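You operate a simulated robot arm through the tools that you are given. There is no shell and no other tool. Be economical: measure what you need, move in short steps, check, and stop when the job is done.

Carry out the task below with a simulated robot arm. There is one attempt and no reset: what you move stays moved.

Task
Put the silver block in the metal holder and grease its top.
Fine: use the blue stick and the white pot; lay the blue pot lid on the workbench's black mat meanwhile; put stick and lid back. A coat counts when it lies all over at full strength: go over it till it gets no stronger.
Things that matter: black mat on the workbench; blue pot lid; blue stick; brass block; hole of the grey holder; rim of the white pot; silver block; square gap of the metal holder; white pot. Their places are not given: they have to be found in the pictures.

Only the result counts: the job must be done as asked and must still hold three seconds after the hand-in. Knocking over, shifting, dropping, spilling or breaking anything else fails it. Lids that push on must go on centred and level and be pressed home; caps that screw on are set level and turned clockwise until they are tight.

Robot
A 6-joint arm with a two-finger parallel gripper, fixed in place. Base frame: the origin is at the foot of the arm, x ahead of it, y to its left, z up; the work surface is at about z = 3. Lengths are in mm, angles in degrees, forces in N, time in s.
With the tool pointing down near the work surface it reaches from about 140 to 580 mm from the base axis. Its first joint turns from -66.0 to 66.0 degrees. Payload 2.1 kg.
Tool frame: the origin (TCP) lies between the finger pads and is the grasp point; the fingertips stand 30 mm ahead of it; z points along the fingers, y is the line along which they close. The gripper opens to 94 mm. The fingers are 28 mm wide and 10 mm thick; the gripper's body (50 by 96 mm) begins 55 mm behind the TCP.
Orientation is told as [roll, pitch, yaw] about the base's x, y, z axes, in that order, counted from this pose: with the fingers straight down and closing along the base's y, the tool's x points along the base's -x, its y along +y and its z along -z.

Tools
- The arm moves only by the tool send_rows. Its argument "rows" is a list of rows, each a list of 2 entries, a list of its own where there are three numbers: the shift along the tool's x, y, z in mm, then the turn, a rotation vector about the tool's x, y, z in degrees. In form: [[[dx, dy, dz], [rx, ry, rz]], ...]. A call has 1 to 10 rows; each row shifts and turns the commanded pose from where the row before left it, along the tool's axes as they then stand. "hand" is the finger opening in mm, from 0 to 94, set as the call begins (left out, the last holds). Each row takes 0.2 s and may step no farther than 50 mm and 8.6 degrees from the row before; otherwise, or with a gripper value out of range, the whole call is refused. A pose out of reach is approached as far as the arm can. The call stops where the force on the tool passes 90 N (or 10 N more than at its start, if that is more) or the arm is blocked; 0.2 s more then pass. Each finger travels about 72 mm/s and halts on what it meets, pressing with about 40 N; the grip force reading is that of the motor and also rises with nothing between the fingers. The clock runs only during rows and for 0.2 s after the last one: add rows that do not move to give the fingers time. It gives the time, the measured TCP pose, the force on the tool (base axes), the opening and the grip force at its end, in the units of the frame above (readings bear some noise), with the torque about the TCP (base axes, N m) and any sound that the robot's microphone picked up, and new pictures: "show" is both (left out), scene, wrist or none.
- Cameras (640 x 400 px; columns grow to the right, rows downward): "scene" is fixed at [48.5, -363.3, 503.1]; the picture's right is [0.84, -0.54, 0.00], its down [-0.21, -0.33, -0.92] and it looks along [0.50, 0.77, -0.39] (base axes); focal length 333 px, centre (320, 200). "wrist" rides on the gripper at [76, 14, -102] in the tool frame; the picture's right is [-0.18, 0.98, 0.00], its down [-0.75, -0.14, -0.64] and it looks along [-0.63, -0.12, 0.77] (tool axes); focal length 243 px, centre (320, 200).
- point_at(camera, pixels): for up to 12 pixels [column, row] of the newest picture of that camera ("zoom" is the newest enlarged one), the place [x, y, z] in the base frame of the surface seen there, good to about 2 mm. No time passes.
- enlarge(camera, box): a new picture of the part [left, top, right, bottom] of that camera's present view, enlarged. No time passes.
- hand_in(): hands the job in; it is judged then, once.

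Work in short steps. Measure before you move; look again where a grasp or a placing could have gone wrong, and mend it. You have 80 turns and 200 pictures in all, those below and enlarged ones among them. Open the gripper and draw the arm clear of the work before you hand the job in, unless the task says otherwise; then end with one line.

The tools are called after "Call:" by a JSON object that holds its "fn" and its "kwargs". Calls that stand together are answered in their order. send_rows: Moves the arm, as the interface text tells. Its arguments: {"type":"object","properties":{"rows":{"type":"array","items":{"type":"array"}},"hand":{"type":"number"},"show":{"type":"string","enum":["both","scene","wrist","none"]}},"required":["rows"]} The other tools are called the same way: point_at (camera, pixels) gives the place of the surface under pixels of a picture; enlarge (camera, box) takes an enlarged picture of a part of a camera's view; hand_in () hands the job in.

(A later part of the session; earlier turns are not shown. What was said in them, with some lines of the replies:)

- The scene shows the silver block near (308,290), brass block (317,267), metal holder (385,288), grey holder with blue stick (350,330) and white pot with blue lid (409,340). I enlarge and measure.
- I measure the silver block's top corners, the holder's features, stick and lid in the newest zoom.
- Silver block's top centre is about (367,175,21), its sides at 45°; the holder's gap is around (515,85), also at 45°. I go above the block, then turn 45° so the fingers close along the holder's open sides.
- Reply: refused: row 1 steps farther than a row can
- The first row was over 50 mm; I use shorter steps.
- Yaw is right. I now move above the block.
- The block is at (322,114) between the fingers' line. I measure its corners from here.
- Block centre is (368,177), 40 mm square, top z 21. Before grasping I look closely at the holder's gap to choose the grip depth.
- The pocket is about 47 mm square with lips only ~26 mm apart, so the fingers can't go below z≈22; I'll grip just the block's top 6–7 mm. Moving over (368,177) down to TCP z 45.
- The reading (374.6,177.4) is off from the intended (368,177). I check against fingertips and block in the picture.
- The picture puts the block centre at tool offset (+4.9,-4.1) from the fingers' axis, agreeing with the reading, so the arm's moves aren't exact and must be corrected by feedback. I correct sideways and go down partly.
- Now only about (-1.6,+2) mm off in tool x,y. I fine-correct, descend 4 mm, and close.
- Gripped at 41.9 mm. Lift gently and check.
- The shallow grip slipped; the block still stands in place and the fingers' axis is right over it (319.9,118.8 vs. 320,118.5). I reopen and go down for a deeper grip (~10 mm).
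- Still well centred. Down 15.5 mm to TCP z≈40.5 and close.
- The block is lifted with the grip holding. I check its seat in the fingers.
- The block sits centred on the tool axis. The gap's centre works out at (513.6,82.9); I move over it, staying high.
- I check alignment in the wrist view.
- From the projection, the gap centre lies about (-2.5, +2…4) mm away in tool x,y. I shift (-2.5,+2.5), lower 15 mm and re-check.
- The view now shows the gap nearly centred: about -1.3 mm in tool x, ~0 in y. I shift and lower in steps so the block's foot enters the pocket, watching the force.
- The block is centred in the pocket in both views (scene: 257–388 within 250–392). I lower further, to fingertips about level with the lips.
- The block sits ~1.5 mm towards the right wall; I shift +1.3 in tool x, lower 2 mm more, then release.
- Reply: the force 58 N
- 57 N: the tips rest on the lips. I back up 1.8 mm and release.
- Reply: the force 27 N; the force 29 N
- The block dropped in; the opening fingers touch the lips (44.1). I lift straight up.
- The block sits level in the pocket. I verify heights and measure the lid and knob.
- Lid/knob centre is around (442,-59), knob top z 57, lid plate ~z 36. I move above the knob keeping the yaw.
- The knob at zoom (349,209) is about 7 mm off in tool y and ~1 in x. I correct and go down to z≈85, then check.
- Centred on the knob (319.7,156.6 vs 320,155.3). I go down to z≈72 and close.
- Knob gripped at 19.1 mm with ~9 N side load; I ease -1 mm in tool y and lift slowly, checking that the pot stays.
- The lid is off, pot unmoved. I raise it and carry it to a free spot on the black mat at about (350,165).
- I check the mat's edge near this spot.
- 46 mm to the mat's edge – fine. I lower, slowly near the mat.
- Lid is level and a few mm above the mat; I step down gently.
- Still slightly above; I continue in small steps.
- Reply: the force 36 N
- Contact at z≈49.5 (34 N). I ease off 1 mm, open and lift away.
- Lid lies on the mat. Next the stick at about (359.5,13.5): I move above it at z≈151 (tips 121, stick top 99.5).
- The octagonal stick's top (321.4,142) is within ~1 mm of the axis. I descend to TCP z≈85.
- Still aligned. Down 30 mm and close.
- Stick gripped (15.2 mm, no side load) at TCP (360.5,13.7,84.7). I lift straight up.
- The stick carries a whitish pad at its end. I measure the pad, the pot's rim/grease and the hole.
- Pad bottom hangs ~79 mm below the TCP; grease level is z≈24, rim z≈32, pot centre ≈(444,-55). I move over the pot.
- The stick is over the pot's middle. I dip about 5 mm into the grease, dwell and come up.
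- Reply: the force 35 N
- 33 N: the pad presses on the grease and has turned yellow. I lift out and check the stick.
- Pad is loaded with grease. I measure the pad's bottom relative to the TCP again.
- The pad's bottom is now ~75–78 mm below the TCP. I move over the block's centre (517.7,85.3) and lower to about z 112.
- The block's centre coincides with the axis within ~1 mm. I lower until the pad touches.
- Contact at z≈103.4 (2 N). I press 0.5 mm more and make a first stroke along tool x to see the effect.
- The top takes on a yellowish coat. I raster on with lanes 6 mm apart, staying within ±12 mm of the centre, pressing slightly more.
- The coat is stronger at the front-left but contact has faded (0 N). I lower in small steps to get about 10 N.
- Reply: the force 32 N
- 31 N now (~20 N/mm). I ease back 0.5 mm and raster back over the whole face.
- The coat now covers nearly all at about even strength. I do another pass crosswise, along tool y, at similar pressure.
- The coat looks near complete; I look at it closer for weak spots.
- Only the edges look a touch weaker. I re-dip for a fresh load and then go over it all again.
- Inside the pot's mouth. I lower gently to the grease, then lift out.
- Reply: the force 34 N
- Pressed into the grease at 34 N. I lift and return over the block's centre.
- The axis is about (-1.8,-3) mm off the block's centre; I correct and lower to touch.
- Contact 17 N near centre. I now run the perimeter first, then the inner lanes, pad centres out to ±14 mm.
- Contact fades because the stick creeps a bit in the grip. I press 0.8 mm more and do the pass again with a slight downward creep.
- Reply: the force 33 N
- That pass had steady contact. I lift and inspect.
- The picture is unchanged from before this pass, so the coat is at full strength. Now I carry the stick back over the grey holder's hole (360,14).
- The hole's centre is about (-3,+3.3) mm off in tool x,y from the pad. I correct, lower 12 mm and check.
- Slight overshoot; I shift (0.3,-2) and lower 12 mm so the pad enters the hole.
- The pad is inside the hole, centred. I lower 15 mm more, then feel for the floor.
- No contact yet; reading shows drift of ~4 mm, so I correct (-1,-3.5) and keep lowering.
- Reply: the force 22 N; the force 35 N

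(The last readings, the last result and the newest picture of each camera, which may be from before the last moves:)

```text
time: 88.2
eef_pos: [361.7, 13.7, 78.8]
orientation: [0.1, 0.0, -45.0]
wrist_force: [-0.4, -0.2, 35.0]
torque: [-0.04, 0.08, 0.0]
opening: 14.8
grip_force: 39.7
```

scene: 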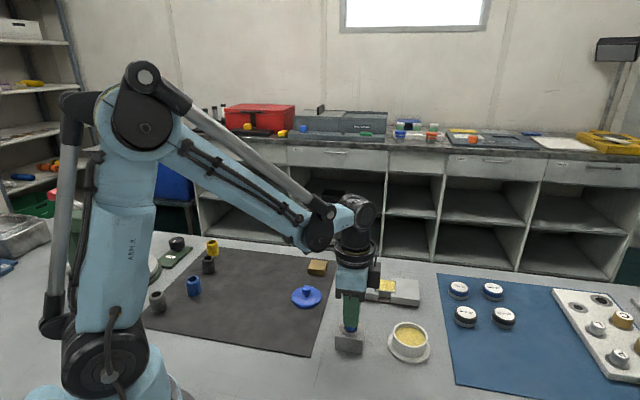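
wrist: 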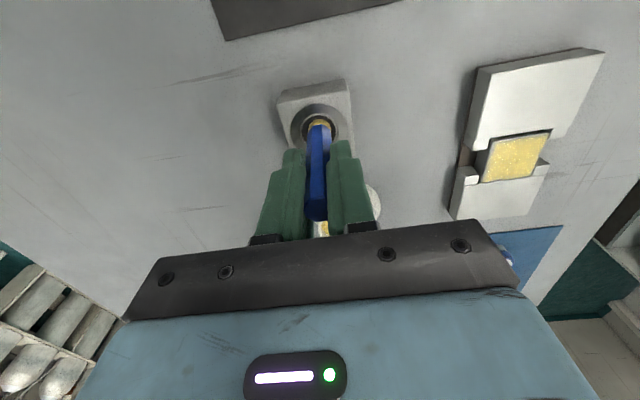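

The stick stands on the hole's floor (35 N). I ease up 1.3 mm, release and rise.

Call:
{"fn": "send_rows", "kwargs": {"rows": [[[0, 0, -1.3], [0, 0, 0]], [[0, 0, 0], [0, 0, 0]]], "show": "none"}}

Call:
{"fn": "send_rows", "kwargs": {"rows": [[[0, 0, 0], [0, 0, 0]], [[0, 0, 0], [0, 0, 0]], [[0, 0, -25], [0, 0, 0]], [[0, 0, -40], [0, 0, 0]], [[0, 0, -10], [0, 0, 0]], [[0, 0, 0], [0, 0, 0]]], "hand": 42}}

Call:
{"fn": "enlarge", "kwargs": {"camera": "scene", "box": [310, 275, 430, 365]}}

```text
time: 88.8
eef_pos: [360.0, 12.2, 79.9]
orientation: [0.0, -0.1, -45.1]
wrist_force: [0.3, -0.4, -0.6]
torque: [0.0, 0.03, 0.0]
opening: 14.7
grip_force: 40.0
```

```text
time: 90.2
eef_pos: [358.6, 12.0, 154.2]
orientation: [0.0, 0.0, -45.0]
wrist_force: [0.2, -0.6, 0.4]
torque: [0.03, 0.0, -0.03]
opening: 42.2
grip_force: 0.2
```

scene: 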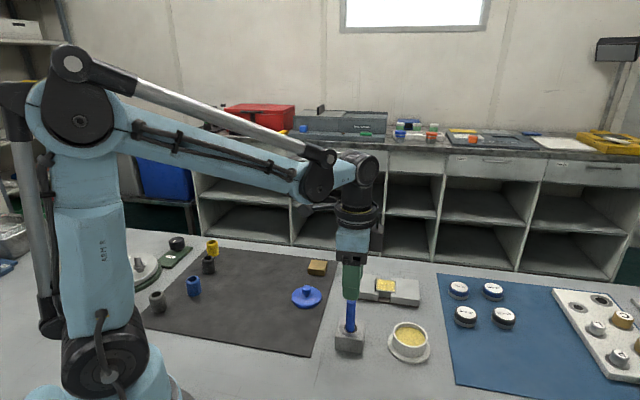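
wrist: 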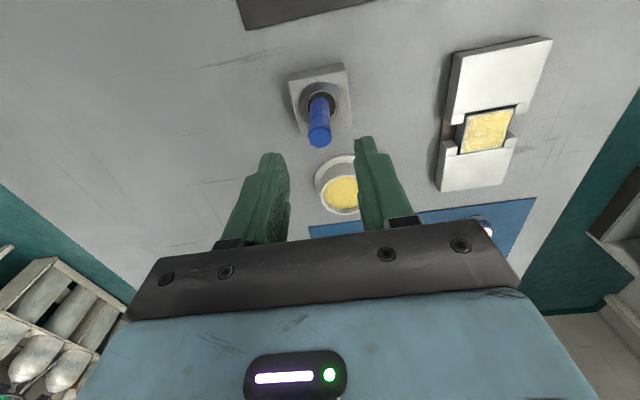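

```text
4.44 times, centred on (370, 320) of scene
```

zoom: 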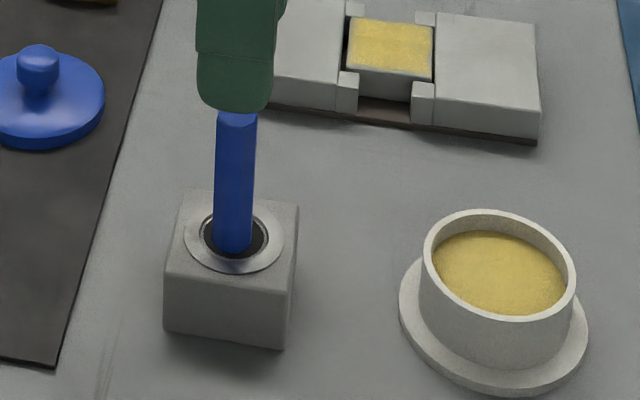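

The stick stands upright in its holder. Now back to the lid at (350,166).

Call:
{"fn": "send_rows", "kwargs": {"rows": [[[28.8, 25.8, 0], [0, 0, 0]], [[28.8, 25.8, 0], [0, 0, 0]], [[28.8, 25.8, 0], [0, 0, 0]], [[28.8, 25.8, 0], [0, 0, 0]], [[0, 0, 40], [0, 0, 0]], [[0, 0, 20], [0, 0, 0]], [[0, 0, 0], [0, 0, 0]]], "show": "wrist"}}

Call:
{"fn": "enlarge", "kwargs": {"camera": "wrist", "box": [220, 60, 420, 185]}}

```text
time: 91.8
eef_pos: [351.5, 165.8, 92.4]
orientation: [-0.1, -0.1, -45.0]
wrist_force: [0.5, 0.6, 0.4]
torque: [-0.01, 0.0, -0.04]
opening: 41.9
grip_force: 0.1
```

wrist: 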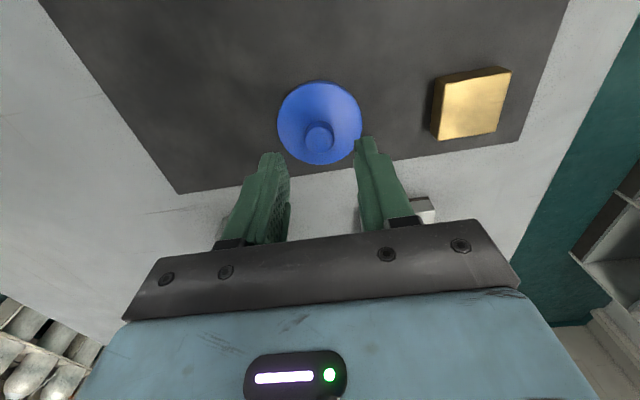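

```text
3.20 times, centred on (320, 122) of wrist
```

zoom: 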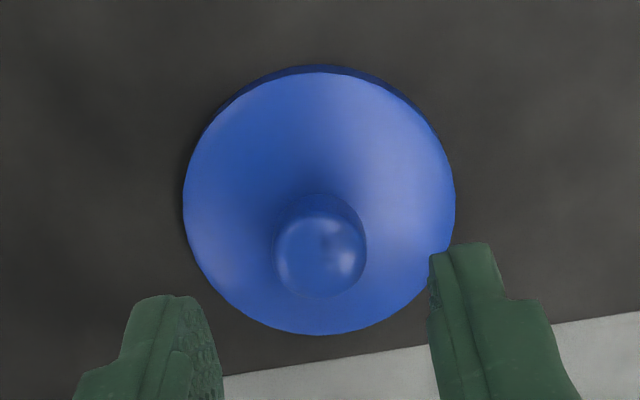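

The knob is centred in y and ~1 mm off in x. I descend to z≈50 and grip.

Call:
{"fn": "send_rows", "kwargs": {"rows": [[[-1.2, 0, 0], [0, 0, 0]], [[0, 0, 28], [0, 0, 0]], [[0, 0, 0], [0, 0, 0]]], "show": "wrist"}}

Call:
{"fn": "enlarge", "kwargs": {"camera": "wrist", "box": [220, 80, 420, 205]}}

```text
time: 92.6
eef_pos: [352.2, 162.8, 64.8]
orientation: [0.0, 0.0, -45.0]
wrist_force: [0.4, 0.5, 0.3]
torque: [0.02, 0.0, 0.01]
opening: 42.0
grip_force: 0.0
```

wrist: 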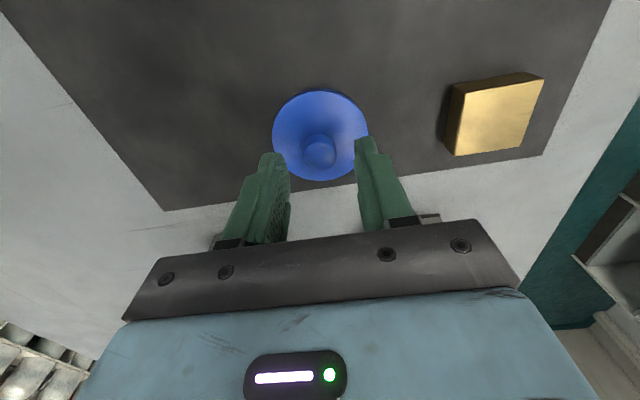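

```text
3.20 times, centred on (320, 142) of wrist
```

zoom: 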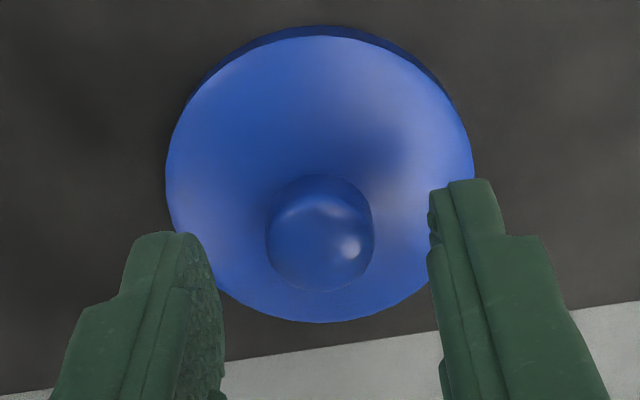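

Well aligned. Down 14.5 mm, then close.

Call:
{"fn": "send_rows", "kwargs": {"rows": [[[0, 0, 8], [0, 0, 0]], [[0, 0, 6.5], [0, 0, 0]], [[0, 0, 0], [0, 0, 0]]], "show": "none"}}

Call:
{"fn": "send_rows", "kwargs": {"rows": [[[0, 0, 0], [0, 0, 0]], [[0, 0, 0], [0, 0, 0]], [[0, 0, 0], [0, 0, 0]]], "hand": 8, "show": "none"}}

Call:
{"fn": "send_rows", "kwargs": {"rows": [[[0, 0, -5], [0, 0, 0]], [[0, 0, -25], [0, 0, 0]], [[0, 0, -40], [0, 0, 0]], [[0, 0, 0], [0, 0, 0]]]}}

Call:
{"fn": "enlarge", "kwargs": {"camera": "wrist", "box": [240, 70, 400, 210]}}

```text
time: 93.4
eef_pos: [352.3, 166.1, 52.4]
orientation: [0.0, -0.1, -44.9]
wrist_force: [0.6, -1.5, -0.4]
torque: [-0.01, 0.02, 0.01]
opening: 42.1
grip_force: 0.0
```

```text
time: 94.2
eef_pos: [353.5, 165.5, 51.9]
orientation: [0.0, 0.0, -45.0]
wrist_force: [-0.1, -0.2, 0.2]
torque: [-0.03, 0.03, 0.02]
opening: 19.0
grip_force: 40.1
```

```text
time: 95.2
eef_pos: [355.6, 166.4, 123.5]
orientation: [0.0, 0.0, -45.0]
wrist_force: [-0.2, 0.0, -0.3]
torque: [0.0, 0.01, 0.0]
opening: 18.9
grip_force: 40.1
```

scene: 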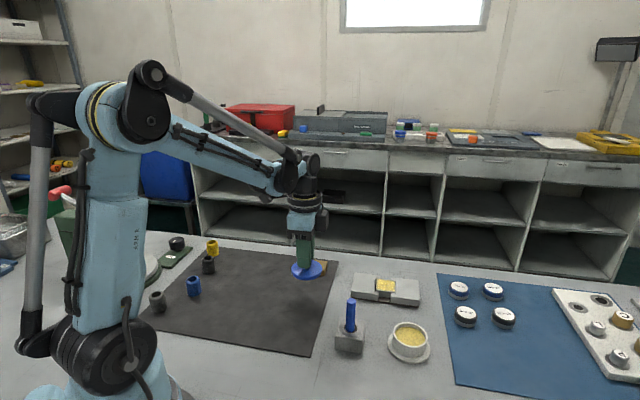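
wrist: 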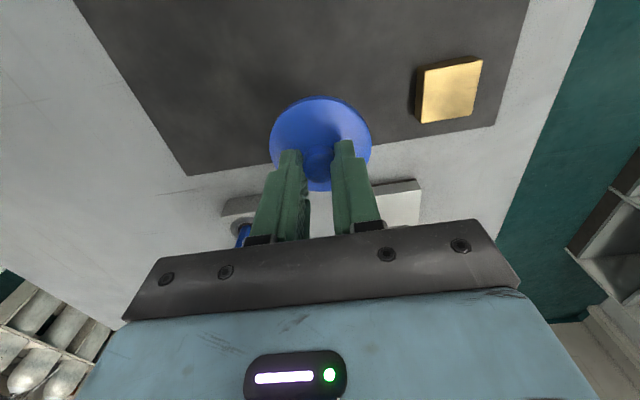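

```text
2.86 times, centred on (320, 140) of wrist
```

zoom: 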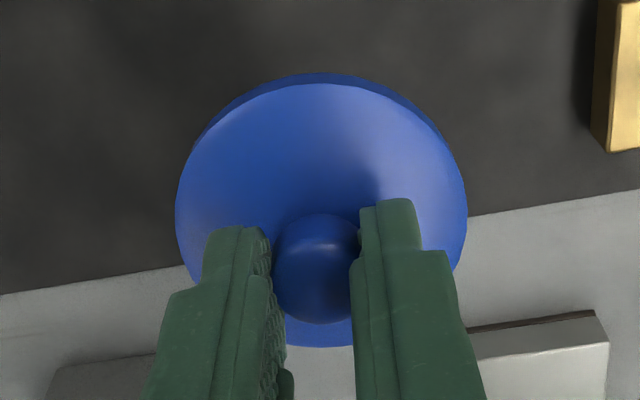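

The lid is held level. I carry it back over the pot at (444.5,-54).

Call:
{"fn": "send_rows", "kwargs": {"rows": [[[0, 0, -15], [0, 0, 0]], [[-36.5, -15.5, 0], [0, 0, 0]], [[-36.5, -15.5, 0], [0, 0, 0]], [[-36.5, -15.5, 0], [0, 0, 0]], [[-36.5, -15.5, 0], [0, 0, 0]], [[-36.5, -15.5, 0], [0, 0, 0]], [[-36.5, -15.5, 0], [0, 0, 0]], [[0, 0, 30], [0, 0, 0]], [[0, 0, 0], [0, 0, 0]]]}}

Call:
{"fn": "enlarge", "kwargs": {"camera": "wrist", "box": [240, 50, 400, 190]}}

Call:
{"fn": "enlarge", "kwargs": {"camera": "scene", "box": [370, 280, 450, 370]}}

```text
time: 97.2
eef_pos: [442.4, -54.0, 107.0]
orientation: [0.0, 0.0, -45.0]
wrist_force: [-0.8, 0.0, -0.3]
torque: [0.04, -0.03, 0.01]
opening: 19.2
grip_force: 40.3
```

scene: 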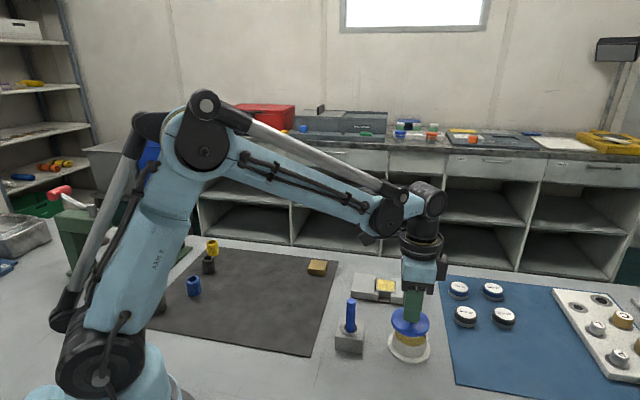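
wrist: 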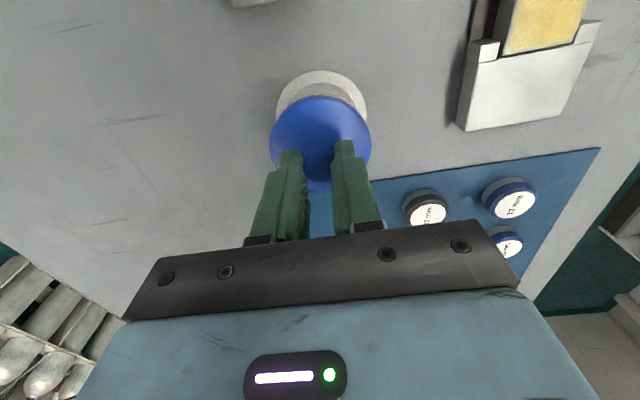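

```text
2.86 times, centred on (320, 120) of wrist
```

zoom: 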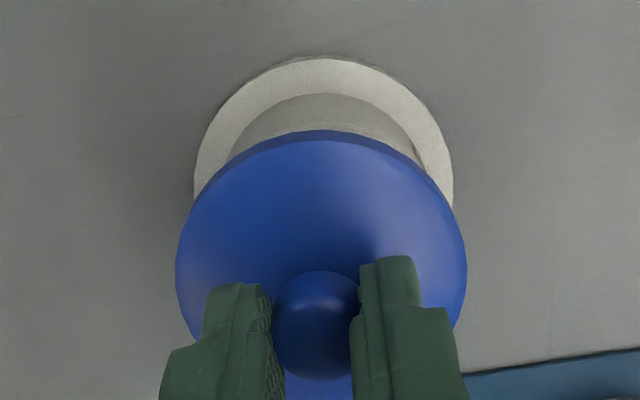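

```text
4.44 times, centred on (410, 325) of scene
5 turns are left
```

zoom: 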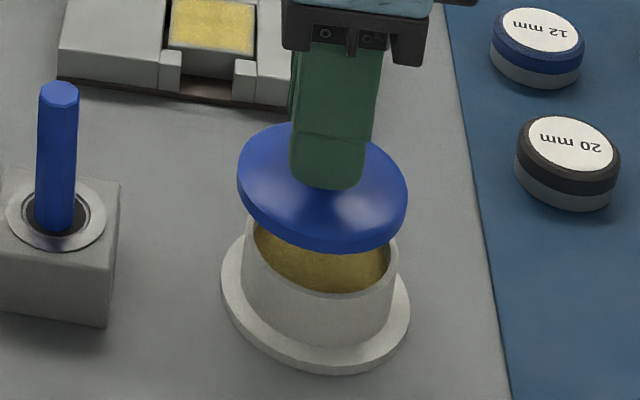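

The pot's centre is about (-1.5,+1) mm off in tool x,y. I correct, lower to just above the rim and look.

Call:
{"fn": "send_rows", "kwargs": {"rows": [[[-1.5, 1, 0], [0, 0, 0]], [[0, 0, 15], [0, 0, 0]], [[0, 0, 8], [0, 0, 0]], [[0, 0, 0], [0, 0, 0]], [[0, 0, 0], [0, 0, 0]]]}}

Call:
{"fn": "enlarge", "kwargs": {"camera": "wrist", "box": [240, 50, 400, 190]}}

Call:
{"fn": "enlarge", "kwargs": {"camera": "scene", "box": [370, 280, 450, 370]}}

Call:
{"fn": "send_rows", "kwargs": {"rows": [[[0, 0, 0], [0, 0, 0]]], "show": "none"}}

```text
time: 98.4
eef_pos: [443.5, -53.4, 83.5]
orientation: [0.0, 0.0, -45.0]
wrist_force: [-0.2, 0.0, -0.8]
torque: [0.0, -0.02, -0.01]
opening: 19.1
grip_force: 39.7
```

scene: 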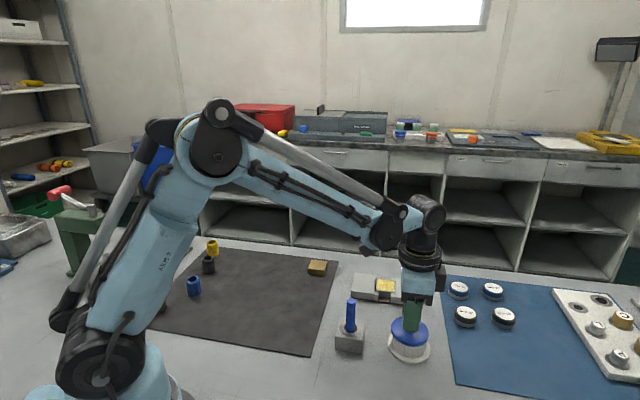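
wrist: 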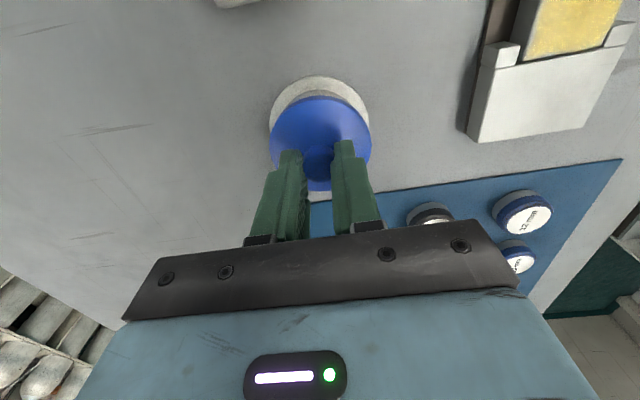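

```text
2.86 times, centred on (320, 120) of wrist
```

zoom: 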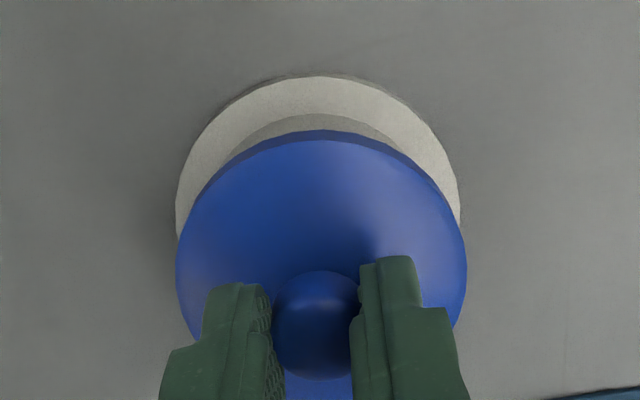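

```text
4.44 times, centred on (410, 325) of scene
```

zoom: 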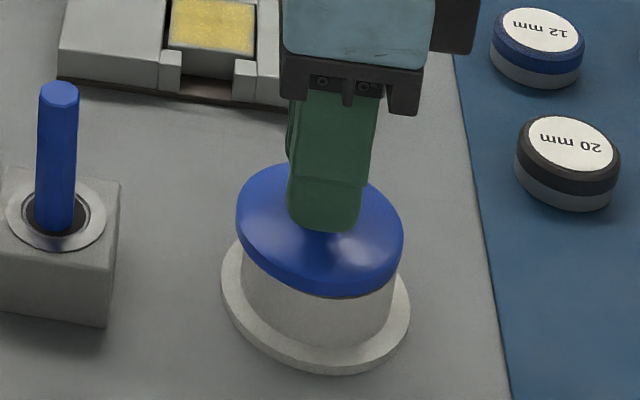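

```text
time: 98.8
eef_pos: [443.8, -52.8, 83.8]
orientation: [0.0, -0.1, -45.0]
wrist_force: [-1.0, -0.6, -0.4]
torque: [-0.01, 0.0, -0.01]
opening: 18.8
grip_force: 39.2
4 turns are left
```

Nearly centred; I shift (-0.7,-0.6), lower onto the rim and press in small steps, reading the force each time.

Call:
{"fn": "send_rows", "kwargs": {"rows": [[[-0.7, -0.6, 0], [0, 0, 0]], [[0, 0, 3], [0, 0, 0]], [[0, 0, 2.5], [0, 0, 0]], [[0, 0, 0], [0, 0, 0]]], "show": "none"}}

Call:
{"fn": "send_rows", "kwargs": {"rows": [[[0, 0, 1], [0, 0, 0]], [[0, 0, 1], [0, 0, 0]], [[0, 0, 0], [0, 0, 0]]], "show": "none"}}

Call:
{"fn": "send_rows", "kwargs": {"rows": [[[0, 0, 1], [0, 0, 0]], [[0, 0, 1], [0, 0, 0]], [[0, 0, 0], [0, 0, 0]]]}}

Call:
{"fn": "enlarge", "kwargs": {"camera": "scene", "box": [370, 280, 450, 370]}}

Call:
{"fn": "enlarge", "kwargs": {"camera": "wrist", "box": [240, 50, 400, 190]}}

```text
time: 99.8
eef_pos: [444.4, -56.2, 78.7]
orientation: [0.0, -0.1, -45.0]
wrist_force: [-0.2, 1.1, -0.1]
torque: [0.02, 0.02, 0.0]
opening: 19.0
grip_force: 39.5
```

```text
time: 100.6
eef_pos: [444.3, -54.4, 75.8]
orientation: [0.1, -0.1, -45.0]
wrist_force: [1.5, 0.2, 0.0]
torque: [0.0, -0.14, -0.03]
opening: 19.0
grip_force: 39.9
```

```text
time: 101.4
eef_pos: [443.7, -56.4, 75.6]
orientation: [0.0, 0.0, -45.0]
wrist_force: [6.4, -1.0, 12.6]
torque: [-0.11, -0.04, -0.01]
opening: 19.1
grip_force: 40.1
```

scene: 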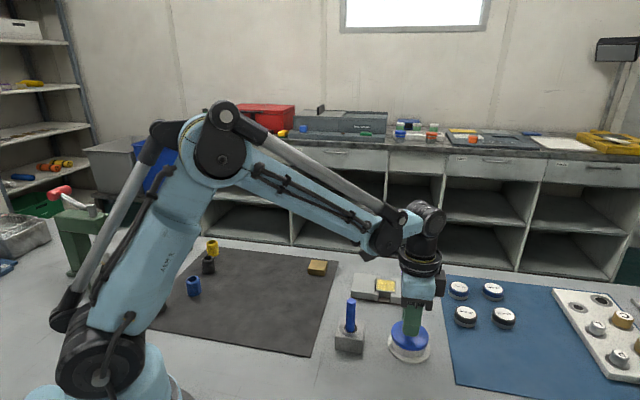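
wrist: 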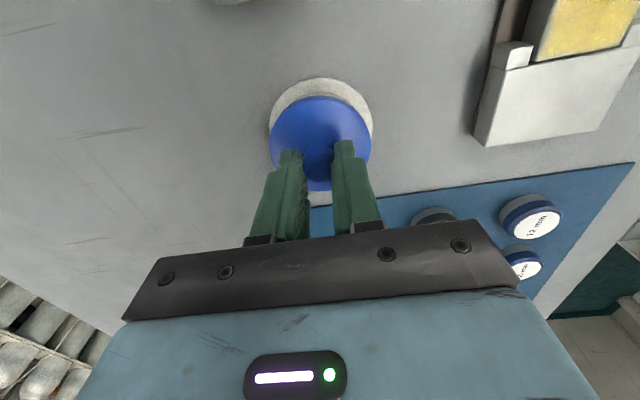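

```text
4.44 times, centred on (410, 325) of scene
```

zoom: 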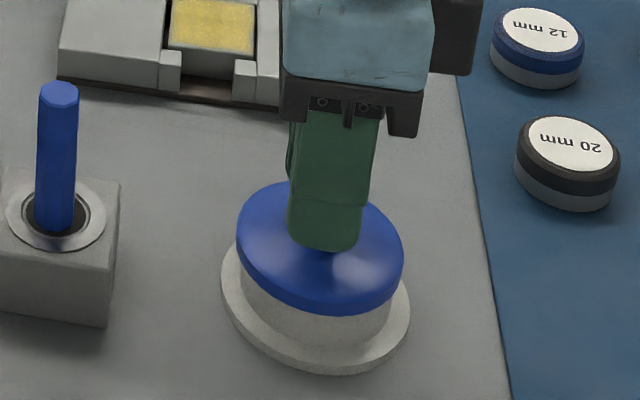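

```text
2.86 times, centred on (320, 120) of wrist
3 turns are left
```

zoom: 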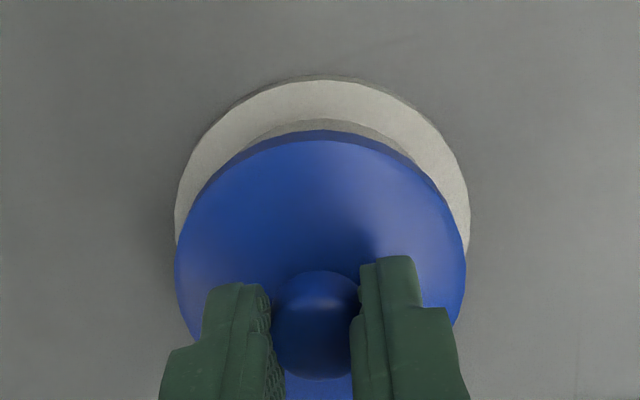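

The lid sits as originally seated (12.6 N contact, centred). I press firmly home, ease off, release, and rise clear.

Call:
{"fn": "send_rows", "kwargs": {"rows": [[[0, 0, 1], [0, 0, 0]], [[0, 0, 1], [0, 0, 0]], [[0, 0, 0], [0, 0, 0]]], "show": "none"}}

Call:
{"fn": "send_rows", "kwargs": {"rows": [[[0, 0, -1.8], [0, 0, 0]], [[0, 0, 0], [0, 0, 0]]], "show": "none"}}

Call:
{"fn": "send_rows", "kwargs": {"rows": [[[0, 0, 0], [0, 0, 0]], [[0, 0, 0], [0, 0, 0]], [[0, 0, 0], [0, 0, 0]], [[0, 0, -20], [0, 0, 0]], [[0, 0, -45], [0, 0, 0]], [[0, 0, -45], [0, 0, 0]], [[0, 0, 0], [0, 0, 0]]], "hand": 50}}

Call:
{"fn": "enlarge", "kwargs": {"camera": "scene", "box": [330, 260, 450, 370]}}

Call:
{"fn": "point_at", "kwargs": {"camera": "zoom", "pixels": [[319, 290], [319, 250]]}}

```text
time: 102.2
eef_pos: [442.5, -55.0, 73.9]
orientation: [-0.1, 0.1, -45.0]
wrist_force: [-7.8, -4.4, 33.3]
torque: [-0.05, 0.08, 0.04]
opening: 19.2
grip_force: 39.7
```

```text
time: 102.8
eef_pos: [443.4, -55.4, 76.1]
orientation: [0.1, 0.0, -45.0]
wrist_force: [3.0, -1.1, -1.6]
torque: [-0.06, -0.1, 0.03]
opening: 19.3
grip_force: 40.2
```

```text
time: 104.4
eef_pos: [443.1, -54.9, 186.0]
orientation: [0.0, 0.0, -44.9]
wrist_force: [-0.1, -0.1, 0.3]
torque: [0.0, -0.03, 0.0]
opening: 50.1
grip_force: 0.1
```

scene: 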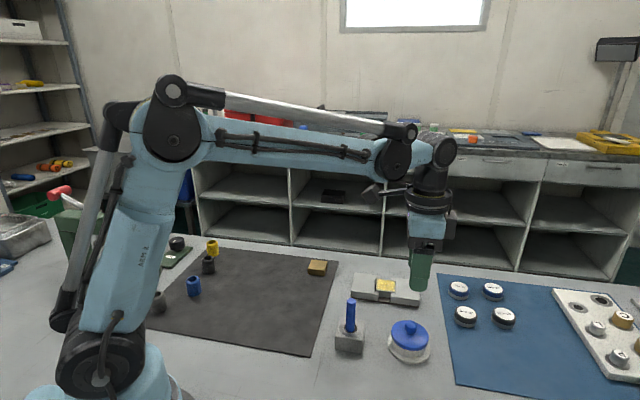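
wrist: 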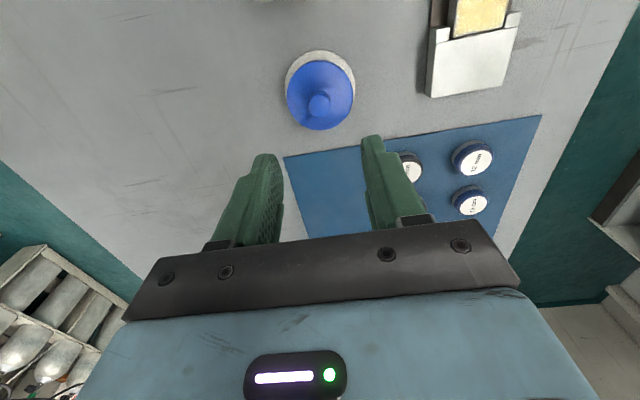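

```text
3.64 times, centred on (390, 315) of scene
```

zoom: 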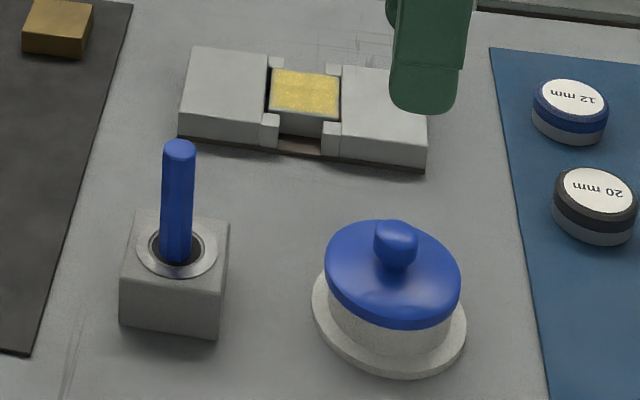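

```text
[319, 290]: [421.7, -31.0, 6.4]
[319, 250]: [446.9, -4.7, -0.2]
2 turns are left
```

The lid's knob top and edge (rows 320 and 350) match the original seated picture. The block is coated in its holder, the stick is back and the arm is clear, so I hand in.

Call:
{"fn": "hand_in", "kwargs": {}}

```text
The job is handed in.
```

I handed the job in: the silver block is in the metal holder with its top greased all over, the blue stick is back in the grey holder, and the blue lid is pressed back on the white pot.
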